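You operate a simulated robot arm through the tools that you are given. There is no shell and no other tool.

You run a simulated robot arm. Do the job below in one go: nothing can be reset, and whatever is moved stays where it is left.

## Task
Run the pump on the test mat through the job on its sheet.
Fine: rate and volume as on the sheet with that pump's number; let it finish.
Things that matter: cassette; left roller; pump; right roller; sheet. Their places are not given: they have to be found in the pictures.

The check looks at the end state, three seconds after you hand in, the way a careful person would. Anything else that was tipped, shoved, dropped, spilled or broken makes it a failure. Flat cloth is picked up by pressing the open fingertips on it (5 to 10 N) and closing them slowly along it; thin cloth reads only 2 to 8 mm in the jaws.

## Robot
A 6-joint arm with a two-finger parallel gripper, fixed in place. Base frame: the origin is on the floor under the middle of its stand, x ahead of it, y to its left, z up; the work surface is at about z = 0.88. Lengths are in m, angles in rad, forces in N, time in s.
With the tool pointing down near the work surface it reaches from about 0.36 to 0.86 m from the base axis. Its first joint turns from -2.007 to 2.007 rad. Payload 3.43 kg.
The TCP is the grasp point between the finger pads, 0.034 m short of the fingertips. In the tool frame z runs along the fingers and y along their closing line. Largest opening 0.128 m; finger width 0.024, thickness 0.012; the body of the gripper, 0.048 by 0.13 m, starts 0.096 m behind the TCP.
Orientation is that of the tool frame in the base frame, as [roll, pitch, yaw] about the fixed x, y, z axes, in that order (R = Rz(yaw) Ry(pitch) Rx(roll)). With the fingers straight down and closing along the base's y, the tool's x points along the base's -x, its y along +y and its z along -z.

## Interface
- The arm moves only by the tool send_rows. Its argument "rows" is a list of rows, each a list of 7 numbers: the shift along the base's x, y, z in units of 50 mm (1.0 is 50 mm), then the turn, a rotation vector about the base's x, y, z in units of 8 degrees (1.0 is 8 degrees), then the closure, from 0 (fully open) to 1 (shut). In form: [[x, y, z, rx, ry, rz, fingers], ...]. A call has 1 to 20 rows; each row shifts and turns the commanded pose from where the row before left it. A call with a number of a shift or a turn outside -1 to 1 is refused whole. Rows are played at 5 a second. More than 0.05 m and 0.15 rad between two rows, or a gripper value outside its range, and nothing of the call is played. Where a pose cannot be reached the arm comes as near as it can. A force on the tool above 90 N (or 10 N above the force at the start of the call, whichever is more), or a blocked arm, ends the call early, and 0.2 s more pass. Each finger travels about 0.108 m/s and halts on what it meets, pressing with about 35 N; the grip force reading is that of the motor and also rises with nothing between the fingers. The clock runs only during rows and for 0.2 s after the last one: add rows that do not move to give the fingers time. It gives the time, the measured TCP pose, the force on the tool (base axes), the opening and the grip force at its end, in the units of the frame above (readings bear some noise), with the torque about the TCP (base axes, N m) and any sound that the robot's microphone picked up, and new pictures: "pictures" is both (left out), scene, wrist or none.
- Cameras (640 x 400 px; columns grow to the right, rows downward): "scene" is fixed at [0.4117, 0.5095, 1.5279]; the picture's right is [-0.91, -0.41, 0.00], its down [-0.41, 0.90, -0.16] and it looks along [0.07, -0.15, -0.99] (base axes); focal length 306 px, centre (320, 200). "wrist" rides on the gripper at [0.076, -0.011, -0.16] in the tool frame; the picture's right is [0.15, 0.99, 0.00], its down [-0.88, 0.13, -0.46] and it looks along [-0.45, 0.07, 0.89] (tool axes); focal length 234 px, centre (320, 200).
- move_column(by): moves the trunk up (or, below 0, down) by that many m; the arm rides with it, the base frame stays. It gives what a move gives, with no picture.
- locate(camera, pixels): for up to 12 pixels [column, row] of the newest picture of that camera ("zoom" is the newest enlarged one), the place [x, y, z] in the base frame of the surface seen there, good to about 0.003 m, but the place of the scene camera against the robot may be out by one fixed shift of up to 0.025 m in any direction. No time passes.
- enlarge(camera, box): a new picture of the part [left, top, right, bottom] of that camera's present view, enlarged. No time passes.
- finish_job(): hands the job in; it is judged then, once.

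Unless the task says otherwise, let go and move clear before handing in.

The tools are called as name(argument=value, ...) on one line, values as JSON. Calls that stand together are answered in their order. send_rows: Moves the arm, as the interface text tells. Its arguments: {"type":"object","properties":{"rows":{"type":"array","items":{"type":"array","items":{"type":"number"}}},"pictures":{"type":"string","enum":["both","scene","wrist","none"]}},"required":["rows"]} The other tools are called the same way: move_column (by) moves the trunk up or down; locate (camera, pixels) gives the place of the surface under pixels of a picture; enlarge (camera, box) takes an enlarged picture of a part of a camera's view; finish_job () hands the job in.

At the start:

```text
time_s: 0.0
eef_pos: [0.3799, 0.4216, 1.272]
tcp_rot: [3.141, 0.001, -3.14]
wrist_force: [-0.2, 0.3, 0.5]
torque: [-0.04, -0.04, -0.01]
opening: 0.1278
grasp_force: 0.1
trunk travel left (down, up): [-0.675, 0.115]
```

scene: 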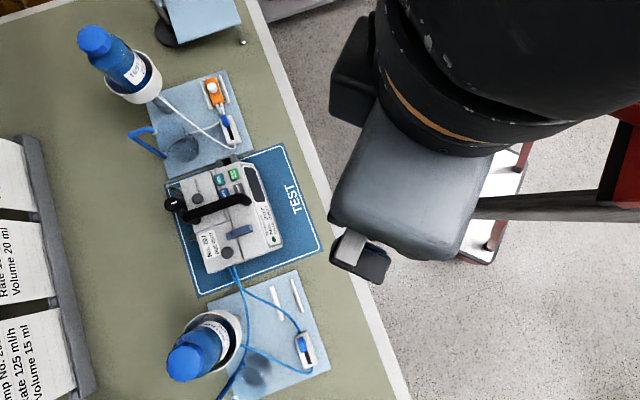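
wrist: 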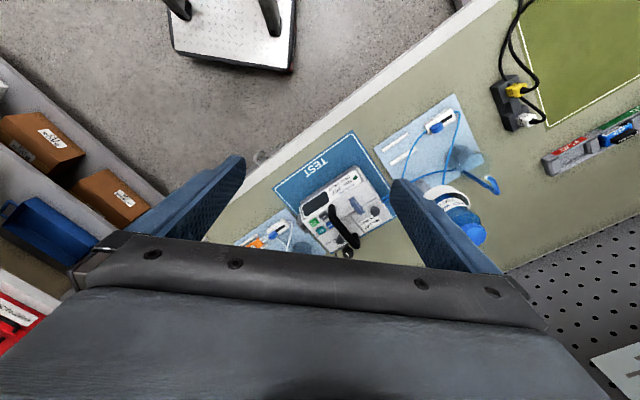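

The scene picture shows a pump on the blue TEST mat (around pixel 230,210), with sheets at the left edge (20,270). I'll enlarge the pump, the sheets and the trays on either side.

enlarge(camera="scene", box=[150, 140, 330, 300])

enlarge(camera="scene", box=[0, 120, 110, 400])

enlarge(camera="scene", box=[70, 10, 260, 180])

enlarge(camera="scene", box=[150, 260, 340, 400])

```text
2.50 times, centred on (240, 220) of scene
```

zoom: 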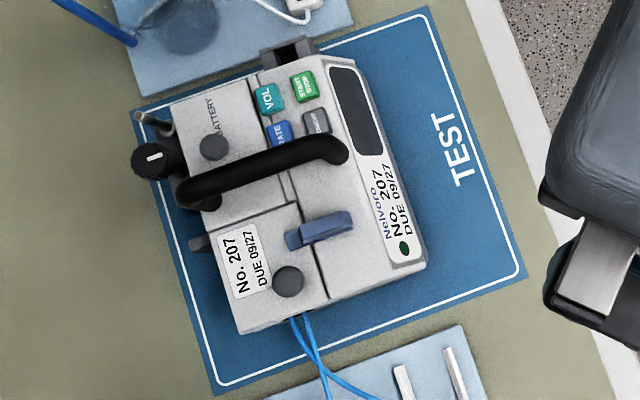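

```text
1.43 times, centred on (55, 260) of scene
```

zoom: 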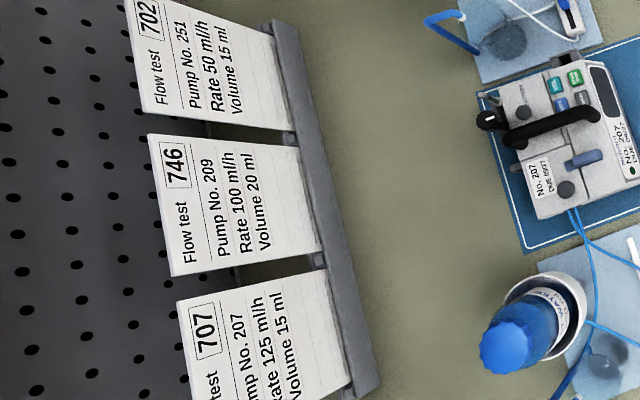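

```text
2.35 times, centred on (165, 95) of scene
```

zoom: 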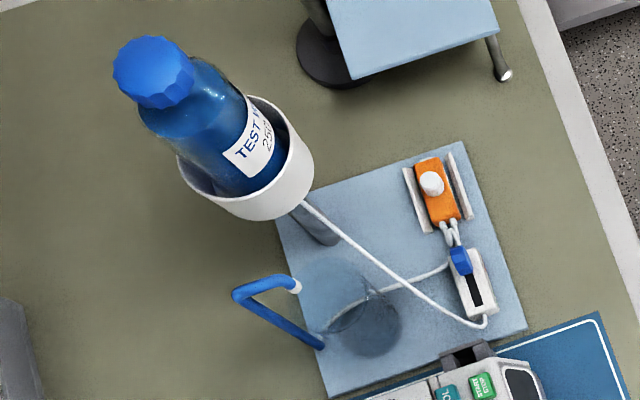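

```text
2.86 times, centred on (245, 330) of scene
```

zoom: 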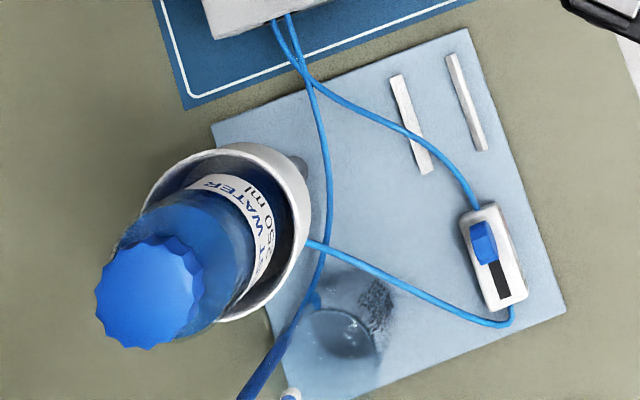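

The pump bears No. 207, and sheet 707 (scene 30,350) is for Pump No. 207: rate 125 ml/h, volume 15 ml. I'll zoom in further on the sheet, pump face and rollers to understand the mechanism.

enlarge(camera="scene", box=[0, 300, 100, 400])

enlarge(camera="scene", box=[205, 150, 295, 206])

enlarge(camera="scene", box=[190, 200, 290, 262])

enlarge(camera="scene", box=[180, 70, 260, 150])

enlarge(camera="scene", box=[265, 275, 335, 385])

enlarge(camera="wrist", box=[220, 80, 500, 255])

```text
4.00 times, centred on (50, 350) of scene
```

zoom: 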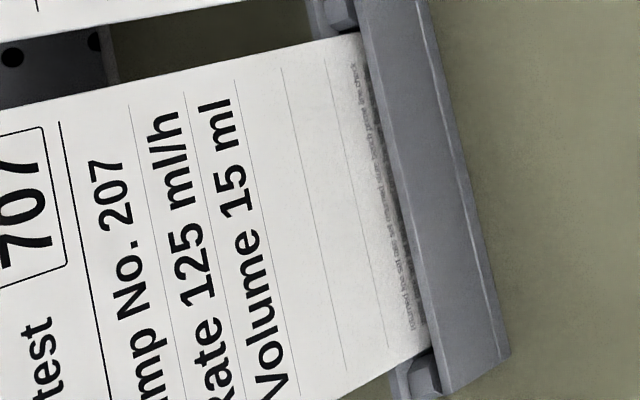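

```text
7.11 times, centred on (250, 178) of scene
```

zoom: 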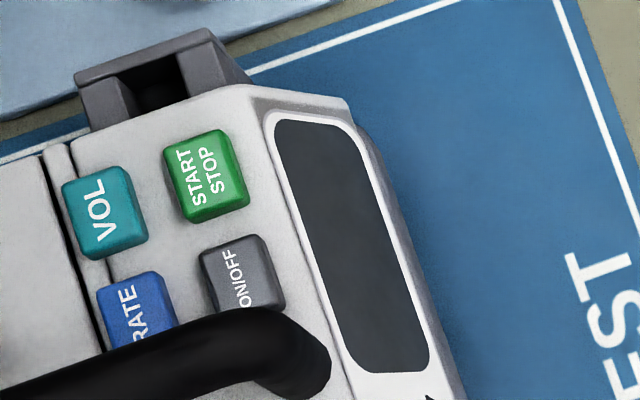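

```text
6.40 times, centred on (240, 231) of scene
```

zoom: 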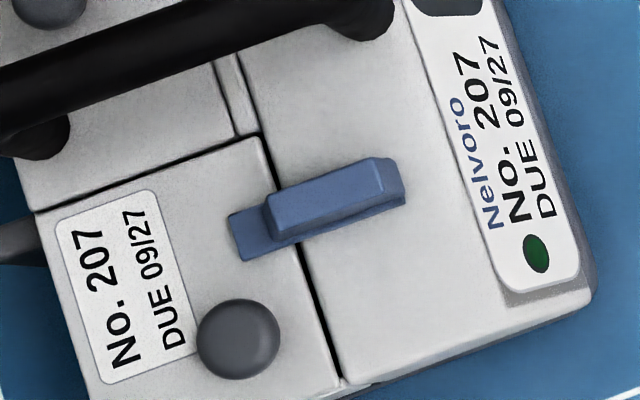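

```text
5.00 times, centred on (220, 110) of scene
```

zoom: 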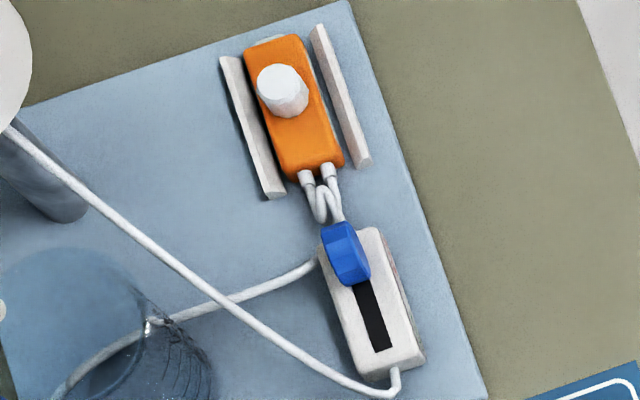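

```text
3.64 times, centred on (300, 330) of scene
```

zoom: 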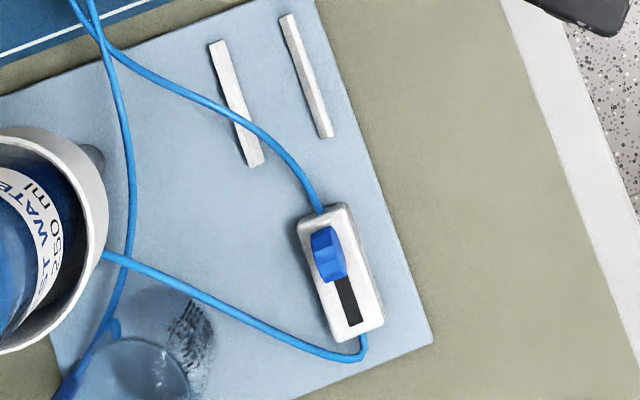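

```text
2.29 times, centred on (360, 168) of wrist
```

zoom: 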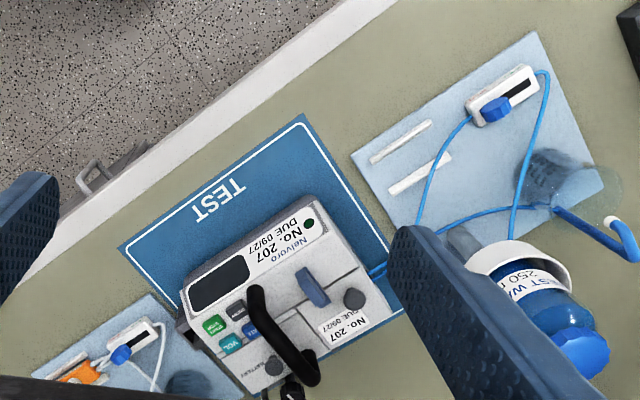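

The pump is off (dark display), has VOL, RATE, ON/OFF and START/STOP keys, a blue tubing set already loaded and an orange cassette parked on the left tray. I'll get coordinates for the key features from both cameras.

locate(camera="scene", pixels=[[222, 168], [234, 173], [225, 187], [238, 184], [240, 230], [231, 252], [213, 80], [228, 128], [302, 345], [25, 350], [75, 350], [20, 270]])

locate(camera="wrist", pixels=[[321, 230], [313, 222], [330, 225], [324, 218], [357, 206], [375, 211], [354, 173], [273, 232], [437, 126], [345, 240]])

```text
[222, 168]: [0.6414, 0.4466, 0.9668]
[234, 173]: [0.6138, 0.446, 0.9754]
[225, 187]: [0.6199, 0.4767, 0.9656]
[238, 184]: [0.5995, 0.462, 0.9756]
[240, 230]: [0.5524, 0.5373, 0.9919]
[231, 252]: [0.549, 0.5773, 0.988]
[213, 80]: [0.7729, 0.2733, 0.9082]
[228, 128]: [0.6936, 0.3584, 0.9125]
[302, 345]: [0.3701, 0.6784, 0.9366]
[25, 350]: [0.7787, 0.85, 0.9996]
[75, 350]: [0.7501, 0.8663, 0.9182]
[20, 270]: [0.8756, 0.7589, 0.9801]
```

```text
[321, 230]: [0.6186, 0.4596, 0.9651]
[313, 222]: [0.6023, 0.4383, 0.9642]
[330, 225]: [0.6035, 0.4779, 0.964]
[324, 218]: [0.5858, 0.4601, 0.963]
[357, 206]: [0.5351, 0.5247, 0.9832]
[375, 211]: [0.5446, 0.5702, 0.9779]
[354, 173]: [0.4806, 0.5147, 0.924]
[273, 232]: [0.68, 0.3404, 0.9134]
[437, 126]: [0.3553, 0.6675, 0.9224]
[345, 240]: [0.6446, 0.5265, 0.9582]
```

Wrist and scene coordinates differ by a fixed shift of about (-0.014, -0.011, -0.011). The sheet has fine print along its bottom edge (scene about 95,345), so I'll zoom there tightly, and also at the pump's side, latch and label.

enlarge(camera="scene", box=[80, 310, 112, 385])

enlarge(camera="scene", box=[84, 312, 112, 330])

enlarge(camera="scene", box=[160, 185, 210, 216])

enlarge(camera="scene", box=[205, 210, 255, 241])

enlarge(camera="wrist", box=[290, 160, 400, 240])

```text
5.33 times, centred on (96, 348) of scene
```

zoom: 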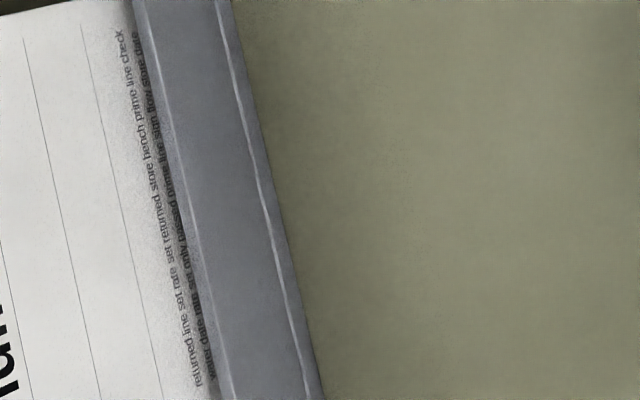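

```text
16.00 times, centred on (98, 321) of scene
```

zoom: 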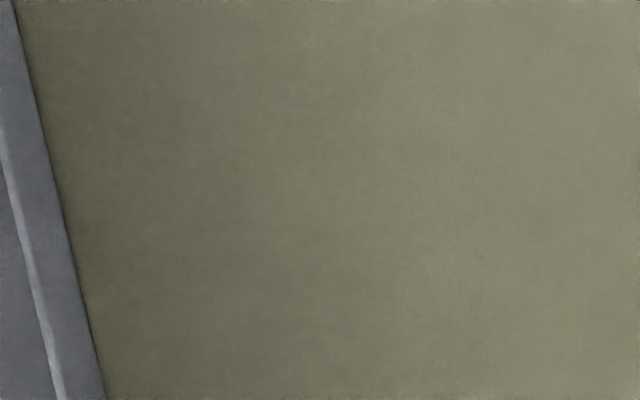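

```text
12.80 times, centred on (185, 200) of scene
```

zoom: 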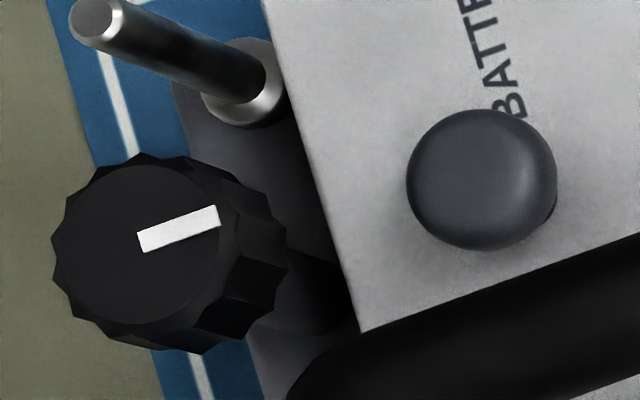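

```text
12.80 times, centred on (230, 226) of scene
```

zoom: 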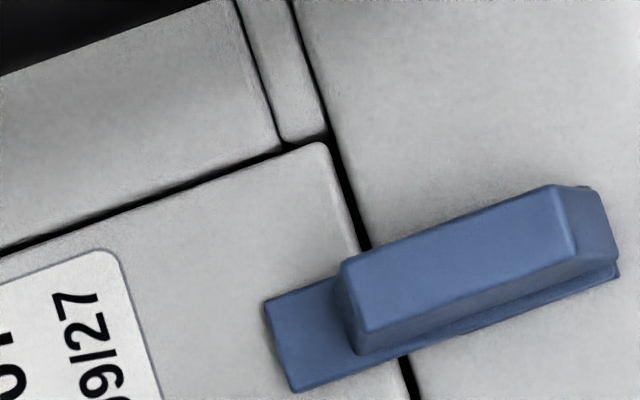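

```text
5.00 times, centred on (345, 200) of wrist
```

zoom: 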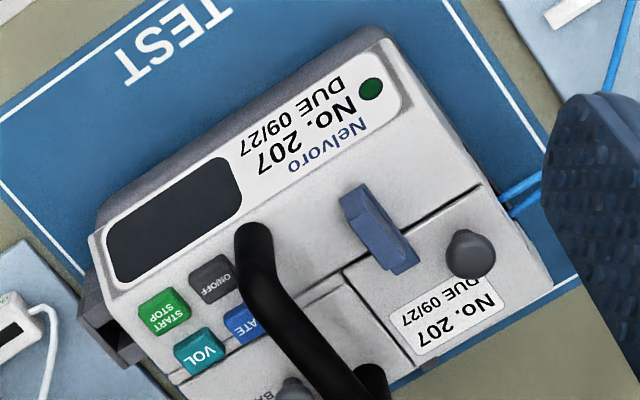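

The fine print is just filler words; the job is 125 ml/h and 15 ml on pump 207. I'll swing the wrist camera over the pump's front for a closer look at the keys, handle and latch.

send_rows(rows=[[0.5, 0.2, 0, 0, 0, 0.5, 0], [0.6, 0.3, 0, 0, 0, 0.5, 0], [0.6, 0.3, -0.1, 0, 0, 0.5, 0], [0.6, 0.3, -0.2, 0, 0, 0.5, 0], [0.6, 0.3, -0.2, 0, 0, 0.5, 0], [0.5, 0.2, -0.2, 0, 0, 0.5, 0], [0, 0, 0, 0, 0, 0, 0], [0, 0, 0, 0, 0, 0, 0]], pictures="both")

```text
time_s: 1.8
eef_pos: [0.5496, 0.5024, 1.2373]
tcp_rot: [-3.141, 0.0, -2.722]
wrist_force: [0.3, -0.8, 0.0]
torque: [0.0, -0.01, -0.03]
opening: 0.1282
grasp_force: 0.1
trunk travel left (down, up): [-0.675, 0.115]
```

scene: 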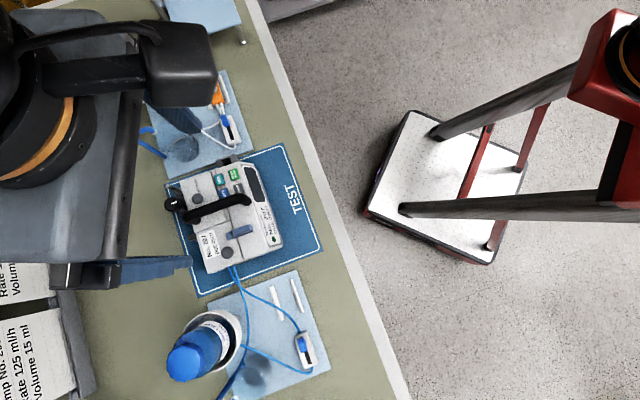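
wrist: 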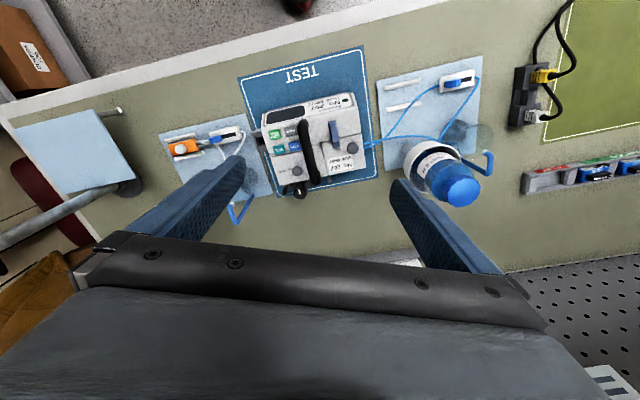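

The pump is now well in view at wrist (310,140). I'll enlarge it, both trays and the rollers.

enlarge(camera="wrist", box=[250, 85, 380, 205])

enlarge(camera="wrist", box=[155, 110, 255, 190])

enlarge(camera="wrist", box=[370, 60, 500, 210])

enlarge(camera="wrist", box=[430, 60, 490, 98])

enlarge(camera="wrist", box=[195, 118, 255, 156])

```text
3.33 times, centred on (315, 145) of wrist
```

zoom: 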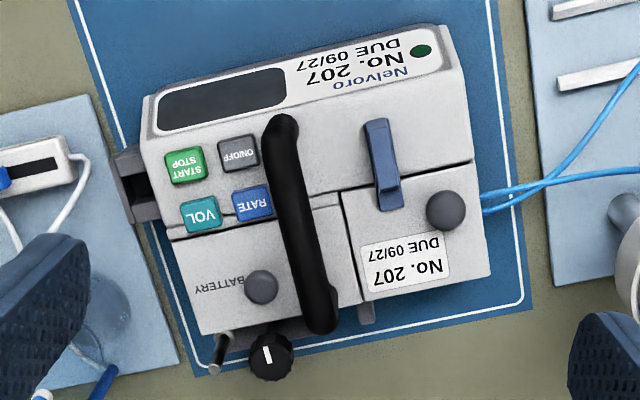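

```text
5.00 times, centred on (205, 150) of wrist
```

zoom: 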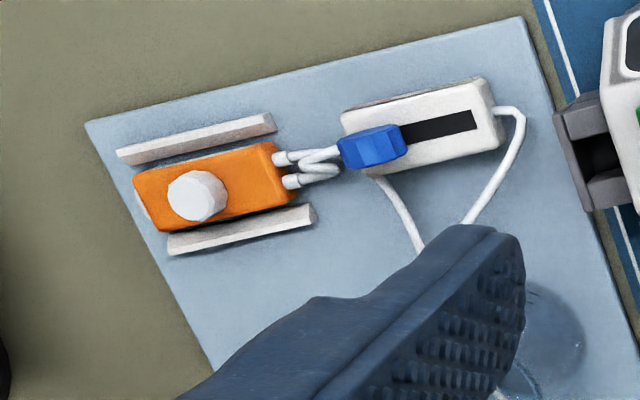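

```text
2.67 times, centred on (435, 135) of wrist
```

zoom: 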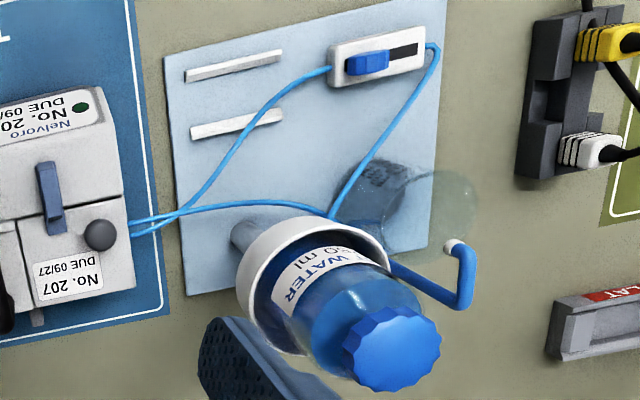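

```text
10.53 times, centred on (460, 79) of wrist
```

zoom: 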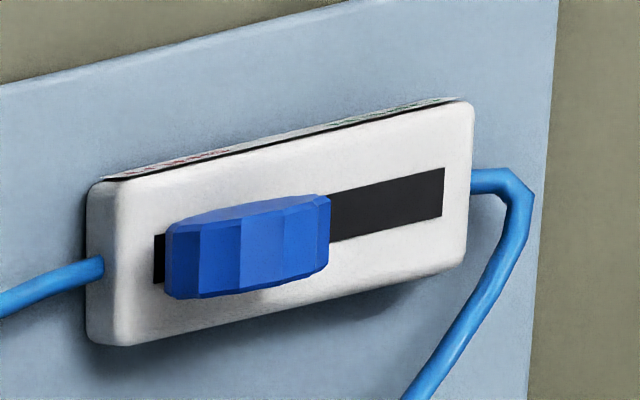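

```text
10.53 times, centred on (225, 137) of wrist
```

zoom: 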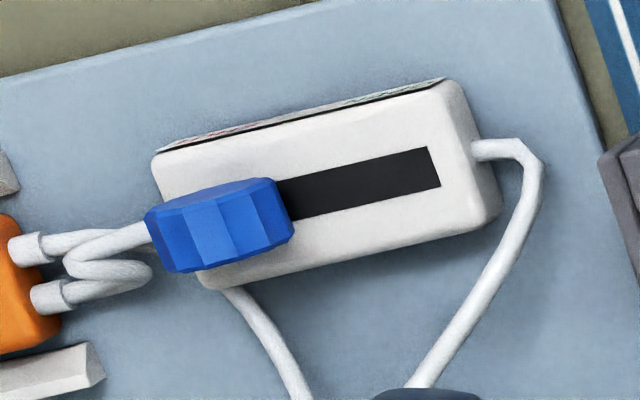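

Both roller bodies carry a red/green marking on their robot-facing side, and both wheels sit at the image-left end. I'll back the camera up toward the robot to read those markings and see the pump from the front.

send_rows(rows=[[-0.9, 0.1, 0, 0, 0, 0, 0], [-0.9, 0.2, 0, 0, 0, 0, 0], [-0.9, 0.2, -0.2, 0, 0, 0, 0], [-0.9, 0.2, -0.3, 0, 0, 0, 0], [-0.9, 0.2, -0.3, 0, 0, 0, 0], [-0.5, 0.1, -0.2, 0, 0, 0, 0], [0, 0, 0, 0, 0, 0, 0], [0, 0, 0, 0, 0, 0, 0]], pictures="both")

```text
time_s: 3.6
eef_pos: [0.2991, 0.551, 1.1882]
tcp_rot: [-3.14, -0.002, -2.724]
wrist_force: [0.2, 0.0, -0.5]
torque: [0.0, -0.01, 0.01]
opening: 0.128
grasp_force: 0.1
trunk travel left (down, up): [-0.675, 0.115]
```

scene: 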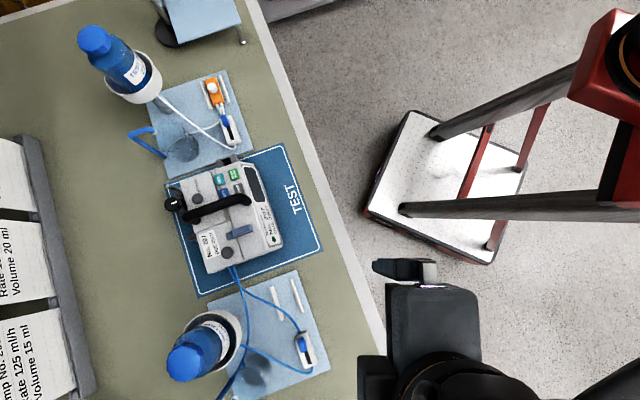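
wrist: 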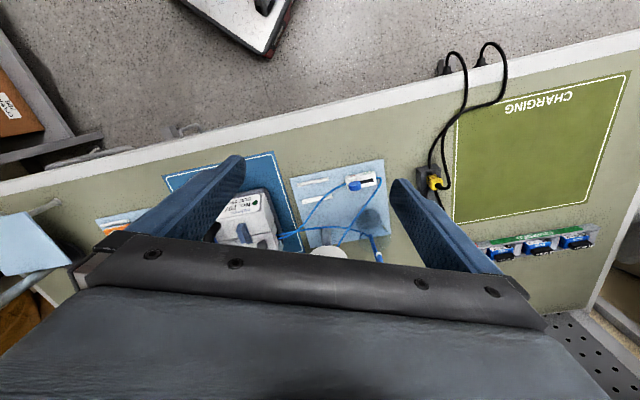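

From here I can see the left roller at wrist (362,182) and a charging area with batteries at (540,245). I'll zoom in on these.

enlarge(camera="wrist", box=[335, 160, 395, 200])

enlarge(camera="wrist", box=[470, 215, 600, 275])

enlarge(camera="wrist", box=[200, 180, 320, 255])

enlarge(camera="wrist", box=[290, 160, 400, 270])

```text
10.00 times, centred on (365, 180) of wrist
```

zoom: 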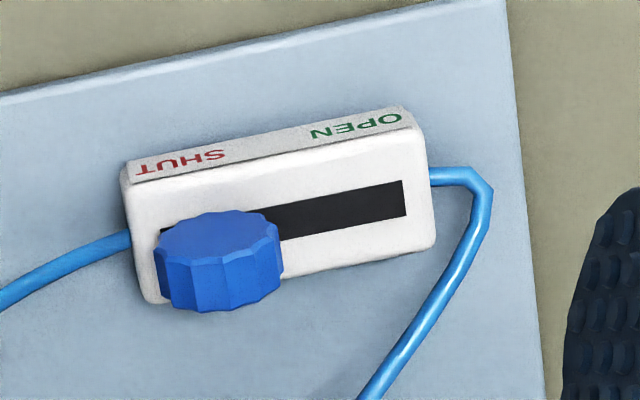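

```text
4.92 times, centred on (535, 245) of wrist
```

zoom: 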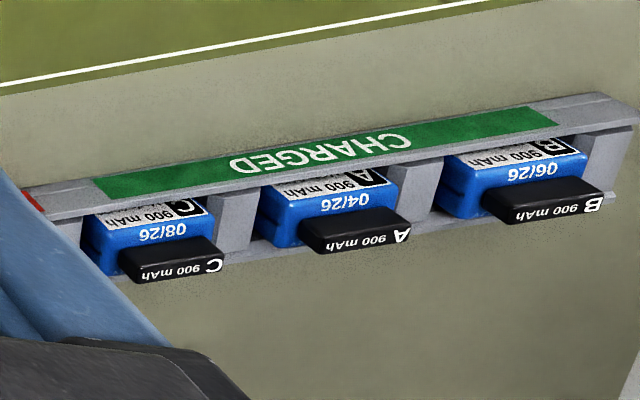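

```text
5.33 times, centred on (260, 218) of wrist
```

zoom: 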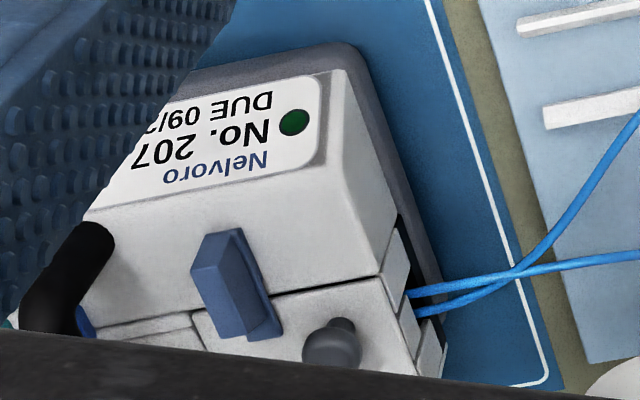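

```text
3.64 times, centred on (345, 215) of wrist
```

zoom: 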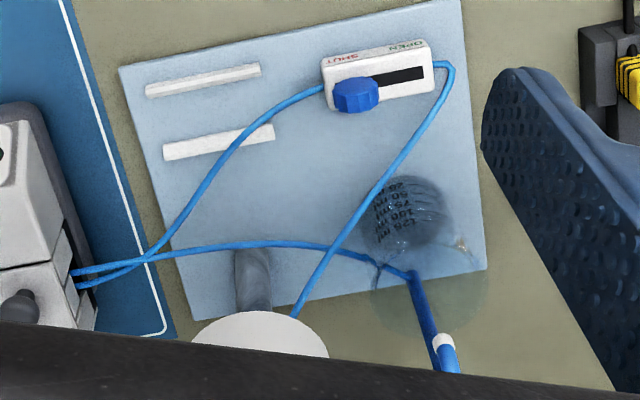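

The roller is marked SHUT at its current end and OPEN at the other end (viewer's left, +v), so the left roller is shut. Next I'll check handle and key heights in the scene view and then bring the wrist camera straight above the keys.

locate(camera="scene", pixels=[[244, 200], [225, 205], [205, 211], [192, 215], [172, 204], [197, 197], [196, 180], [248, 230], [225, 233], [258, 190], [222, 168], [236, 175]])

send_rows(rows=[[0.9, -0.1, 0.2, 0, 0, 0, 0], [0.9, -0.1, 0, 0, 0, 0, 0], [0.9, -0.1, 0, 0, 0, 0, 0], [0.9, -0.1, 0, 0, 0, 0, 0], [0.9, -0.1, 0, 0, 0, 0, 0], [0.9, -0.2, 0, 0, 0, 0, 0], [0.9, -0.2, 0, 0, 0, 0, 0], [0.9, -0.2, 0, 0, 0, 0, 0], [0, 0, 0, 0, 0, 0, 0], [0, 0, 0, 0, 0, 0, 0]], pictures="both")

```text
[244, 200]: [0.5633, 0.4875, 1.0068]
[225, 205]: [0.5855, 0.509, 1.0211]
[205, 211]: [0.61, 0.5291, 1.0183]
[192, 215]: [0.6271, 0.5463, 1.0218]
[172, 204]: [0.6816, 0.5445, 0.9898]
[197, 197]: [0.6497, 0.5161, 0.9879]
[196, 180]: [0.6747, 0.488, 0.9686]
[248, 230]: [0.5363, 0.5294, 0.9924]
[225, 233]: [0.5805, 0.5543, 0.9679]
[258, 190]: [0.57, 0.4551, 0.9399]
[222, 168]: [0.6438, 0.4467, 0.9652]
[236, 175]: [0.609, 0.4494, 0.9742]
```

```text
time_s: 5.8
eef_pos: [0.6472, 0.4983, 1.1983]
tcp_rot: [-3.141, 0.0, -2.723]
wrist_force: [-0.2, -0.7, -0.1]
torque: [0.02, 0.02, -0.02]
opening: 0.1281
grasp_force: 0.1
out of reach, approached as far as the arm can: row 8
trunk travel left (down, up): [-0.675, 0.115]
```

scene: 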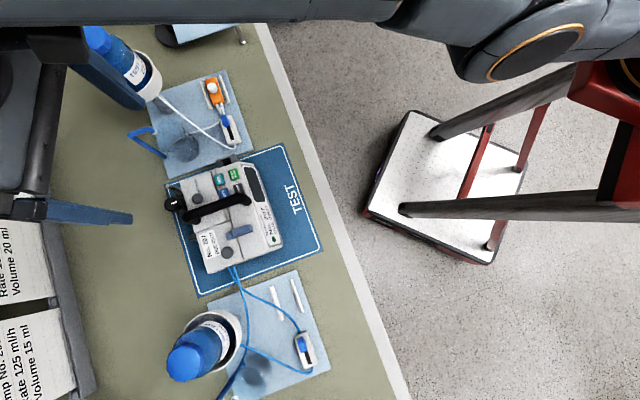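
wrist: 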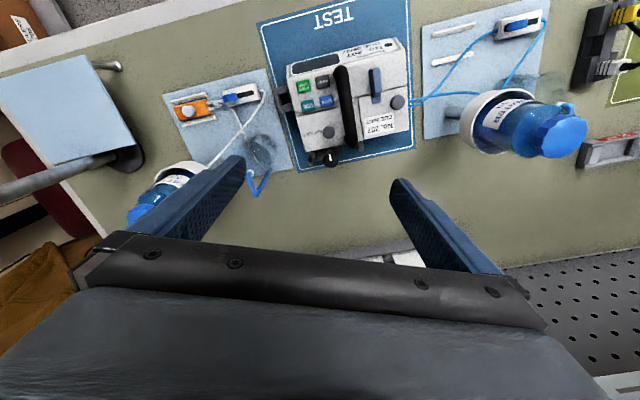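

The keys are now nearly straight below the camera at wrist (300-325, 85-105). I'll zoom in and locate them.

enlarge(camera="wrist", box=[270, 40, 420, 170])

enlarge(camera="wrist", box=[280, 60, 350, 115])

locate(camera="zoom", pixels=[[200, 200], [320, 200]])

```text
3.08 times, centred on (345, 105) of wrist
```

zoom: 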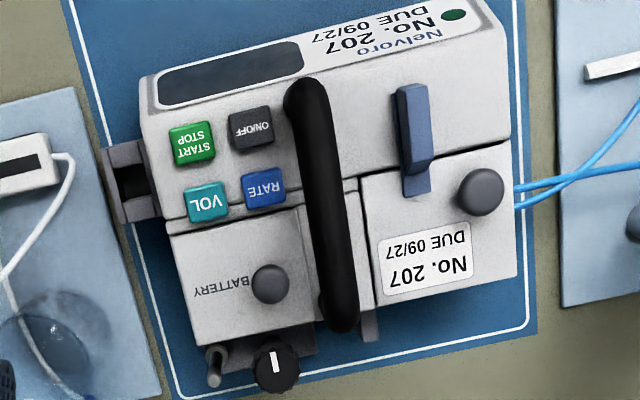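

```text
7.27 times, centred on (315, 88) of wrist
```

zoom: 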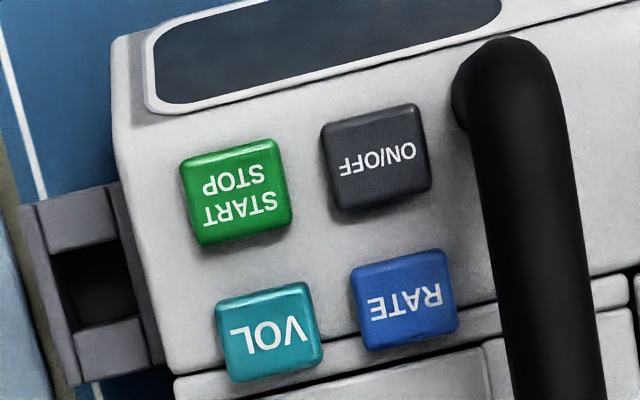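

```text
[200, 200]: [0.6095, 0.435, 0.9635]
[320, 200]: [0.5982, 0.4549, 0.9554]
```

Now I'll locate the key centres, handle edges, latch and door knob on this zoom.

locate(camera="zoom", pixels=[[237, 190], [377, 155], [270, 330], [405, 298], [480, 200], [500, 280], [545, 200], [460, 150], [330, 60], [130, 30], [85, 290], [610, 150]])

locate(camera="wrist", pixels=[[375, 78], [376, 96], [376, 103], [397, 102], [327, 132], [331, 157], [314, 157], [240, 97], [232, 97], [245, 92], [515, 26], [192, 109]])

```text
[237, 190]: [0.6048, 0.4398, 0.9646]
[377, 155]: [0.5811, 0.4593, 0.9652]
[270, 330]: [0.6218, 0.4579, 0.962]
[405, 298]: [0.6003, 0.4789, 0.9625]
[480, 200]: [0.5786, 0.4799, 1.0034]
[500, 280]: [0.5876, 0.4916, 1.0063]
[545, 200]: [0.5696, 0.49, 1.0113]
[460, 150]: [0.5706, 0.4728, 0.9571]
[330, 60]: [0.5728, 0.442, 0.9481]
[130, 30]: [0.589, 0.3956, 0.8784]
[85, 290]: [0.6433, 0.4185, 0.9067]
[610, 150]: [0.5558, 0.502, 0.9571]
```

```text
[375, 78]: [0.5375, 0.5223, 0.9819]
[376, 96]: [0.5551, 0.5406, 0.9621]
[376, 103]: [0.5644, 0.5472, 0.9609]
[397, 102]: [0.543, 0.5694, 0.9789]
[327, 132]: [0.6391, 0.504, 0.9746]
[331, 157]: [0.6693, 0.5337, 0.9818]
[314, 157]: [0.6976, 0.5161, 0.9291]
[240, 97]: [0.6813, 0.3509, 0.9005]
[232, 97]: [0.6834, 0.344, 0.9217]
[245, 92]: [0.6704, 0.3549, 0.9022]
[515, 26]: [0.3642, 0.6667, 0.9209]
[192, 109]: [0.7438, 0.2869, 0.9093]
```

Key centres (wrist frame): START (0.605,0.440), ON/OFF (0.581,0.459), VOL (0.622,0.458), RATE (0.600,0.479), tops at z≈0.966; the handle edge is about 17 mm left of RATE and ON/OFF. The pump is turned about 45°, so I'll yaw the tool to match, close the fingers and hover over ON/OFF.

send_rows(rows=[[-0.3, -0.2, 0, 0, 0, 0.5, 0.3], [-0.3, -0.2, 0, 0, 0, 0.5, 0.6], [-0.3, -0.2, -0.1, 0, 0, 0.5, 1], [-0.2, -0.2, -0.3, 0, 0, 0.6, 1], [-0.2, 0, -0.4, 0, 0, 0.5, 1], [0, 0, 0, 0, 0, 0, 1], [0, 0, 0, 0, 0, 0, 1]], pictures="both")

```text
time_s: 7.4
eef_pos: [0.6434, 0.4997, 1.191]
tcp_rot: [-3.14, -0.005, -2.653]
wrist_force: [-0.9, 0.4, 0.4]
torque: [0.01, 0.01, -0.07]
opening: 0.0
grasp_force: 33.0
out of reach, approached as far as the arm can: row 1, 2, 3, 4, 5
trunk travel left (down, up): [-0.675, 0.115]
```

scene: 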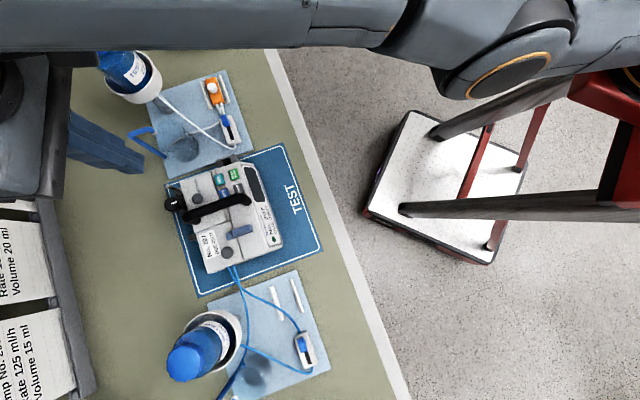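
wrist: 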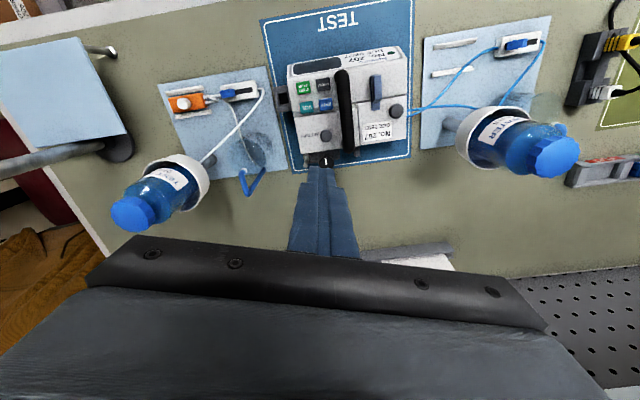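

The arm reports out of reach and barely moved; I'll pull it straight back toward the base to free it and see what it does.

send_rows(rows=[[-0.8, -0.6, 0, 0, 0, 0, 1], [-0.4, -0.3, 0, 0, 0, 0, 1], [0, 0, 0, 0, 0, 0, 1]], pictures="wrist")

```text
time_s: 8.2
eef_pos: [0.6428, 0.4999, 1.1913]
tcp_rot: [3.141, -0.006, -2.653]
wrist_force: [-0.1, -0.1, 0.7]
torque: [0.03, 0.01, 0.02]
opening: 0.0
grasp_force: 33.3
out of reach, approached as far as the arm can: row 1, 2
trunk travel left (down, up): [-0.675, 0.115]
```

wrist: 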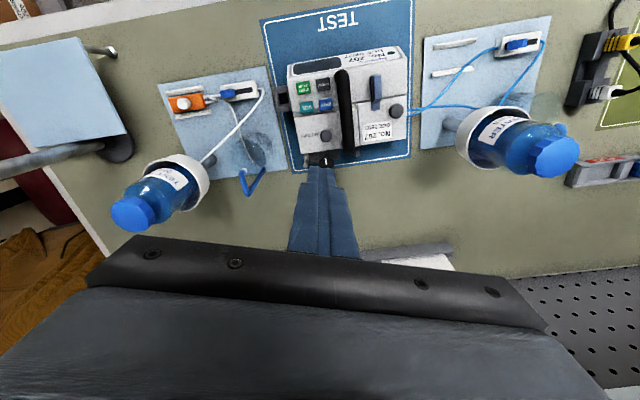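

The arm seems stuck at a stretched configuration. I'll try a small vertical move to break out of it.

send_rows(rows=[[0, 0, -0.5, 0, 0, 0, 1], [0, 0, -0.5, 0, 0, 0, 1], [0, 0, 0, 0, 0, 0, 1]], pictures="none")

```text
time_s: 9.0
eef_pos: [0.6544, 0.5098, 1.1465]
tcp_rot: [-3.14, -0.005, -2.618]
wrist_force: [0.1, 0.7, -0.7]
torque: [0.01, 0.02, 0.02]
opening: 0.0
grasp_force: 32.8
out of reach, approached as far as the arm can: row 1, 2
trunk travel left (down, up): [-0.675, 0.115]
```

It slid down and outward along its reach limit, so it is stuck near full stretch. I'll try a longer inward retreat combined with lift, the reverse of how it came.

send_rows(rows=[[-0.9, 0.2, 0, 0, 0, -0.5, 1], [-0.9, 0.2, 0, 0, 0, -0.5, 1], [-0.9, 0.2, 0, 0, 0, 0, 1], [0, 0, 0, 0, 0, 0, 1]], pictures="none")

```text
time_s: 10.0
eef_pos: [0.6335, 0.5285, 1.1525]
tcp_rot: [-3.141, -0.007, -2.653]
wrist_force: [0.7, -0.6, 0.5]
torque: [0.01, 0.0, -0.01]
opening: 0.0001
grasp_force: 33.0
out of reach, approached as far as the arm can: row 1, 2, 3
trunk travel left (down, up): [-0.675, 0.115]
```

Radius stays locked at about 0.825 m while sideways motion works. I'll tilt the tool so the wrist must draw inward, which should bend the elbow.

send_rows(rows=[[-0.4, -0.3, 0, 0.6, -0.75, 0, 1], [-0.4, -0.3, 0, 0.6, -0.75, 0, 1], [-0.4, -0.3, 0, 0.6, -0.75, 0, 1], [0, 0, 0, 0, 0, 0, 1]], pictures="none")

```text
time_s: 11.0
eef_pos: [0.6351, 0.5285, 1.1507]
tcp_rot: [-3.139, -0.008, -2.652]
wrist_force: [0.5, 0.2, -0.9]
torque: [0.01, -0.01, 0.01]
opening: 0.0
grasp_force: 32.8
out of reach, approached as far as the arm can: row 1, 2, 3
trunk travel left (down, up): [-0.675, 0.115]
```

Still locked. I'll try an upward move next to see whether the elbow bends that way.

send_rows(rows=[[0, 0, 0.5, 0, 0, 0, 1], [0, 0, 0.5, 0, 0, 0, 1], [0, 0, 0.5, 0, 0, 0, 1], [0, 0, 0, 0, 0, 0, 1]], pictures="scene")

```text
time_s: 12.0
eef_pos: [0.6177, 0.5148, 1.2183]
tcp_rot: [3.141, -0.01, -2.654]
wrist_force: [0.0, -0.6, -1.4]
torque: [-0.03, 0.01, -0.02]
opening: 0.0
grasp_force: 32.8
out of reach, approached as far as the arm can: row 1, 2, 3
trunk travel left (down, up): [-0.675, 0.115]
```

scene: 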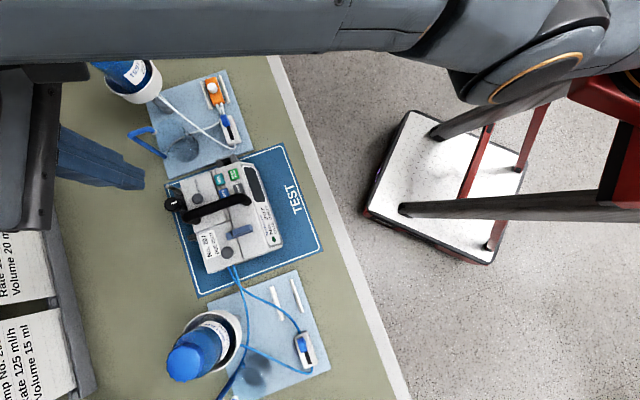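

All reached points lie on one arc, meaning the elbow is dead straight. A pitch of the tool with matching inward shift (about the wrist) should put some bend into the elbow, so I'll try that.

send_rows(rows=[[-0.29, -0.24, 0, -0.32, 0.384, 0, 1], [-0.29, -0.24, 0, -0.32, 0.384, 0, 1], [-0.29, -0.24, 0, -0.32, 0.384, 0, 1], [-0.29, -0.24, 0, -0.32, 0.384, 0, 1], [0, 0, 0, 0, 0, 0, 1]], pictures="none")

```text
time_s: 13.2
eef_pos: [0.5715, 0.4786, 1.1869]
tcp_rot: [-3.08, -0.281, -2.661]
wrist_force: [-0.1, -0.6, -0.4]
torque: [0.02, 0.01, -0.02]
opening: 0.0
grasp_force: 33.3
out of reach, approached as far as the arm can: row 2
trunk travel left (down, up): [-0.675, 0.115]
```

That broke it free: the tool tilted 16° and moved in, with rows 3 and 4 reached normally. Now I'll pull further inward and then restore the vertical tool.

send_rows(rows=[[-0.4, -0.3, 0, 0, 0, 0, 1], [-0.4, -0.3, 0, 0, 0, 0, 1], [-0.3, -0.3, 0, 0, 0, 0, 1], [0, 0, 0, 0.32, -0.384, 0, 1], [0, 0, 0, 0.32, -0.384, 0, 1], [0, 0, 0, 0.32, -0.384, 0, 1], [0, 0, 0, 0.32, -0.384, 0, 1], [0, 0, 0, 0, 0, 0, 1]], pictures="none")

```text
time_s: 15.0
eef_pos: [0.5172, 0.4319, 1.1868]
tcp_rot: [-3.139, -0.009, -2.652]
wrist_force: [0.1, 0.0, 0.5]
torque: [-0.01, -0.01, -0.03]
opening: 0.0
grasp_force: 32.9
trunk travel left (down, up): [-0.675, 0.115]
```

The arm is free again; I'll keep the radius under about 0.8 m from now on. Let me measure the pump's heading from the mat line and pump edges in the scene, while moving over ON/OFF.

locate(camera="scene", pixels=[[170, 188], [201, 291], [285, 148], [318, 246], [212, 272], [281, 247], [206, 246], [196, 178]])

send_rows(rows=[[0.3, 0.1, -0.4, 0, 0, 0.5, 1], [0.3, 0.1, -0.5, 0, 0, 0.5, 1], [0.3, 0.1, -0.5, 0, 0, 0.5, 1], [0.3, 0.1, -0.5, 0, 0, 0.62, 1], [0.12, 0.1, -0.3, 0, 0, 0, 1], [0, 0, 0, 0, 0, 0, 1], [0, 0, 0, 0, 0, 0, 1]], pictures="both")

```text
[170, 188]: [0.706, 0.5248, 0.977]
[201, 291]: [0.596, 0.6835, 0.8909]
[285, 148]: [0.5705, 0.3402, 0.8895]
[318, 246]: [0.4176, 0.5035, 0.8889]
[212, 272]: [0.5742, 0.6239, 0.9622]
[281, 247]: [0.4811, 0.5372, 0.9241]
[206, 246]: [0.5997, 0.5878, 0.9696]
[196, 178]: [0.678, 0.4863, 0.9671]
```

```text
time_s: 16.6
eef_pos: [0.5813, 0.4575, 1.0766]
tcp_rot: [-3.141, -0.009, -2.356]
wrist_force: [-0.7, -0.7, 0.2]
torque: [0.05, 0.02, -0.02]
opening: 0.0
grasp_force: 33.2
trunk travel left (down, up): [-0.675, 0.115]
```

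scene: 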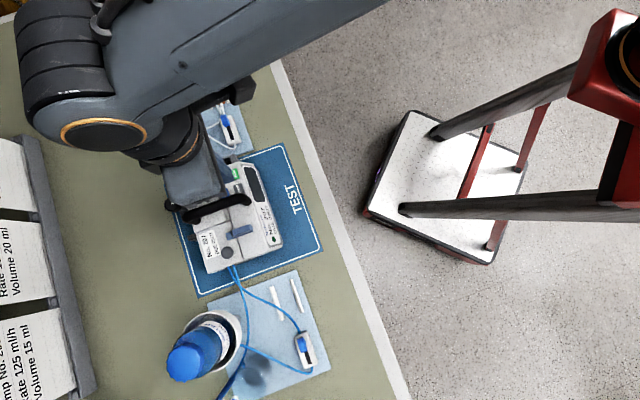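
wrist: 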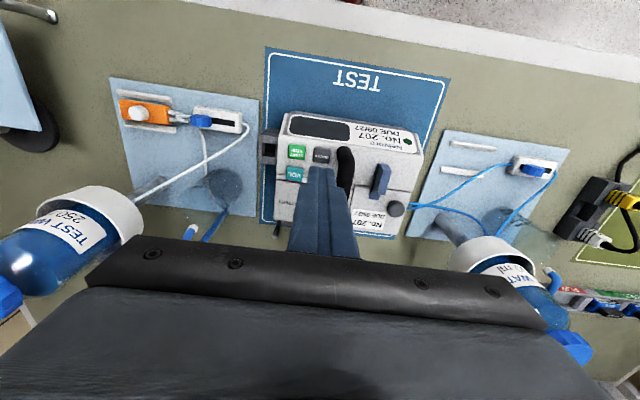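

The tool hovers over the ON/OFF key. I'll zoom to check the alignment of the fingertips against the key and the handle.

enlarge(camera="wrist", box=[260, 100, 430, 220])

locate(camera="wrist", pixels=[[297, 151], [322, 156], [295, 174], [346, 152], [341, 165], [382, 172], [383, 188], [395, 208]])

```text
3.33 times, centred on (345, 160) of wrist
```

zoom: 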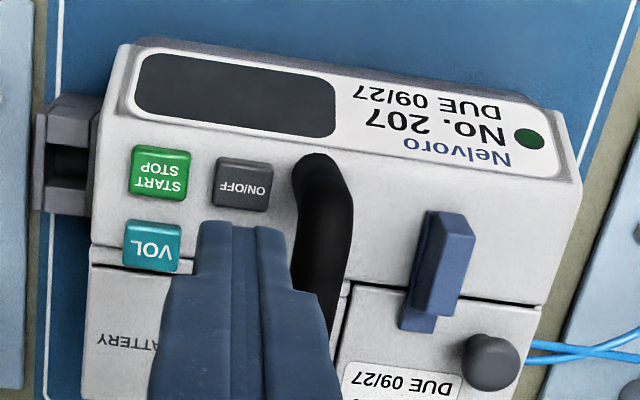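

```text
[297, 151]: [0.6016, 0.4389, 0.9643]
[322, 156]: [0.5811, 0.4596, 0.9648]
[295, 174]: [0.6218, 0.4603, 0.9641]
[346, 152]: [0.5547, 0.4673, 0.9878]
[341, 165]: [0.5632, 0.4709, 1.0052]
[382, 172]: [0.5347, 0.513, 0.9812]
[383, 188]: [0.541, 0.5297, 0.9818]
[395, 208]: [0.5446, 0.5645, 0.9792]
```

I'll check the finger's shape where it widens, to be sure it clears the handle when pressing.

locate(camera="zoom", pixels=[[240, 230], [204, 232], [280, 236], [290, 270], [318, 292], [330, 340], [190, 280], [165, 295], [225, 330], [340, 180], [345, 230], [330, 280]])

```text
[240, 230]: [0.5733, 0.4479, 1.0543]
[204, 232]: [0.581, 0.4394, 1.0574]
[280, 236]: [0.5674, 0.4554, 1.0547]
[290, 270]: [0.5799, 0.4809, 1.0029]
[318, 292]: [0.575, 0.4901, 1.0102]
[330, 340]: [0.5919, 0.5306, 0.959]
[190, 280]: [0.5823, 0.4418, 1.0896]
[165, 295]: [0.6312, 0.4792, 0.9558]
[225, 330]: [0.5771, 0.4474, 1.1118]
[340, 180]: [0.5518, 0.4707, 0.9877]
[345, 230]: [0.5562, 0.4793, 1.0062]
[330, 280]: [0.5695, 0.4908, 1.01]
```

locate(camera="zoom", pixels=[[172, 320], [160, 360], [185, 300], [300, 310], [310, 340], [325, 380], [270, 300], [260, 260]])

```text
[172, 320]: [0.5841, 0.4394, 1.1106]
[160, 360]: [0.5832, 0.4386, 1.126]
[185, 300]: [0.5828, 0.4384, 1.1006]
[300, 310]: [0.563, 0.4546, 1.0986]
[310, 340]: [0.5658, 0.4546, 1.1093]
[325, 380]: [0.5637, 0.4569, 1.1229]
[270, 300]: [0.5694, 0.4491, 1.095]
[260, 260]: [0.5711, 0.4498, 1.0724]
```

The fingers clear the handle by a few millimetres. I'll descend to just above ON/OFF and check.

send_rows(rows=[[0.03, 0, -0.36, 0, 0, 0, 1], [0, 0, -0.36, 0, 0, 0, 1], [0, 0, -0.36, 0, 0, 0, 1], [0, 0, -0.32, 0, 0, 0, 1], [0, 0, 0, 0, 0, 0, 1]], pictures="wrist")

enlarge(camera="wrist", box=[250, 80, 450, 240])

```text
time_s: 17.8
eef_pos: [0.5835, 0.4574, 1.006]
tcp_rot: [-3.141, -0.008, -2.355]
wrist_force: [0.9, 0.0, 0.0]
torque: [0.0, 0.01, 0.02]
opening: 0.0001
grasp_force: 32.6
trunk travel left (down, up): [-0.675, 0.115]
```

wrist: 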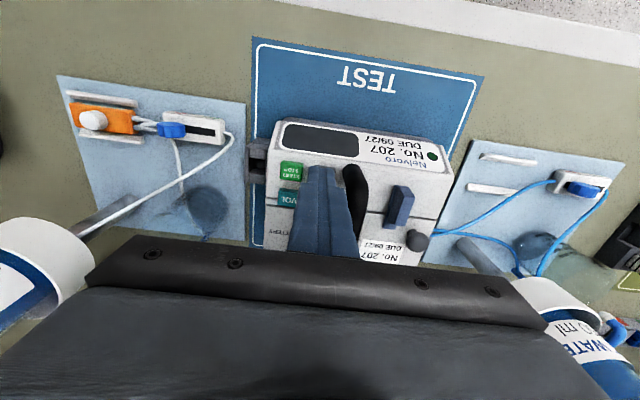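

```text
2.50 times, centred on (350, 160) of wrist
```

zoom: 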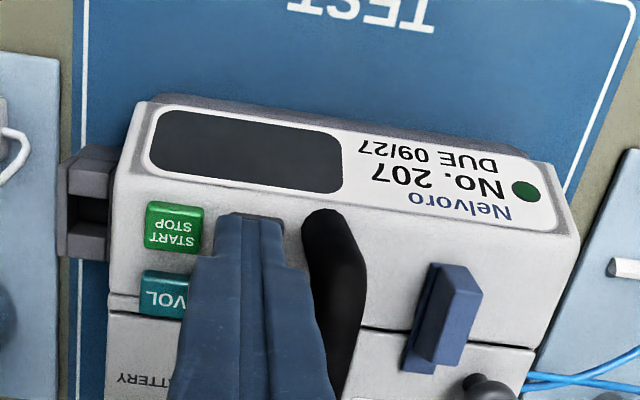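

The fingertips are centred over ON/OFF with the handle clear. I'll press down gently in small steps and read the force.

send_rows(rows=[[0, 0, -0.06, 0, 0, 0, 1], [0, 0, -0.06, 0, 0, 0, 1], [0, 0, -0.03, 0, 0, 0, 1], [0, 0, -0.03, 0, 0, 0, 1], [0, 0, 0, 0, 0, 0, 1]], pictures="wrist")

enlarge(camera="wrist", box=[250, 80, 450, 240])

```text
time_s: 19.0
eef_pos: [0.5844, 0.4578, 0.9986]
tcp_rot: [-3.14, -0.009, -2.355]
wrist_force: [-0.1, 0.1, 0.3]
torque: [0.0, -0.01, -0.01]
opening: 0.0001
grasp_force: 32.9
trunk travel left (down, up): [-0.675, 0.115]
```

wrist: 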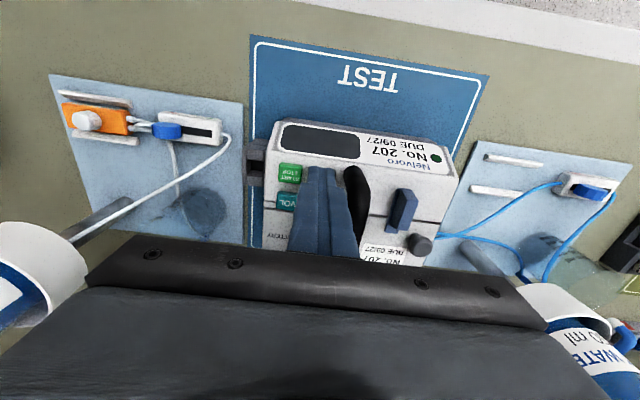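

```text
2.50 times, centred on (350, 160) of wrist
```

zoom: 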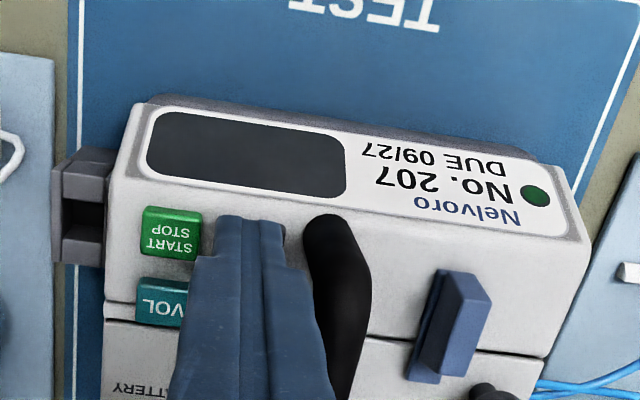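

No contact force yet with the tip at about 0.965. I'll continue down in 1.5 mm steps.

send_rows(rows=[[0, 0, -0.03, 0, 0, 0, 1], [0, 0, -0.03, 0, 0, 0, 1], [0, 0, 0, 0, 0, 0, 1]], pictures="wrist")

```text
time_s: 19.8
eef_pos: [0.5832, 0.4568, 0.9951]
tcp_rot: [-3.139, -0.009, -2.357]
wrist_force: [-0.2, 0.1, 3.1]
torque: [0.04, -0.04, 0.02]
opening: 0.0002
grasp_force: 32.8
trunk travel left (down, up): [-0.675, 0.115]
heard: click
```

wrist: 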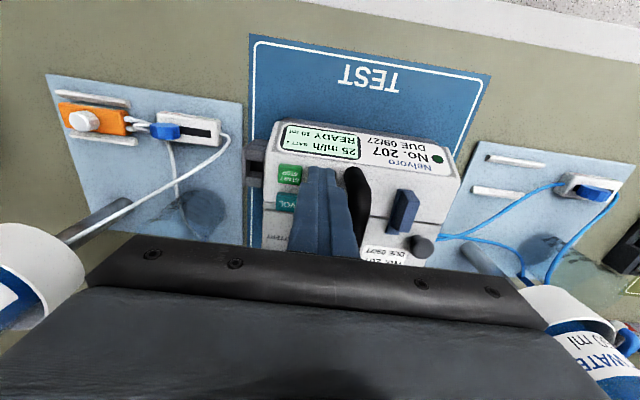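

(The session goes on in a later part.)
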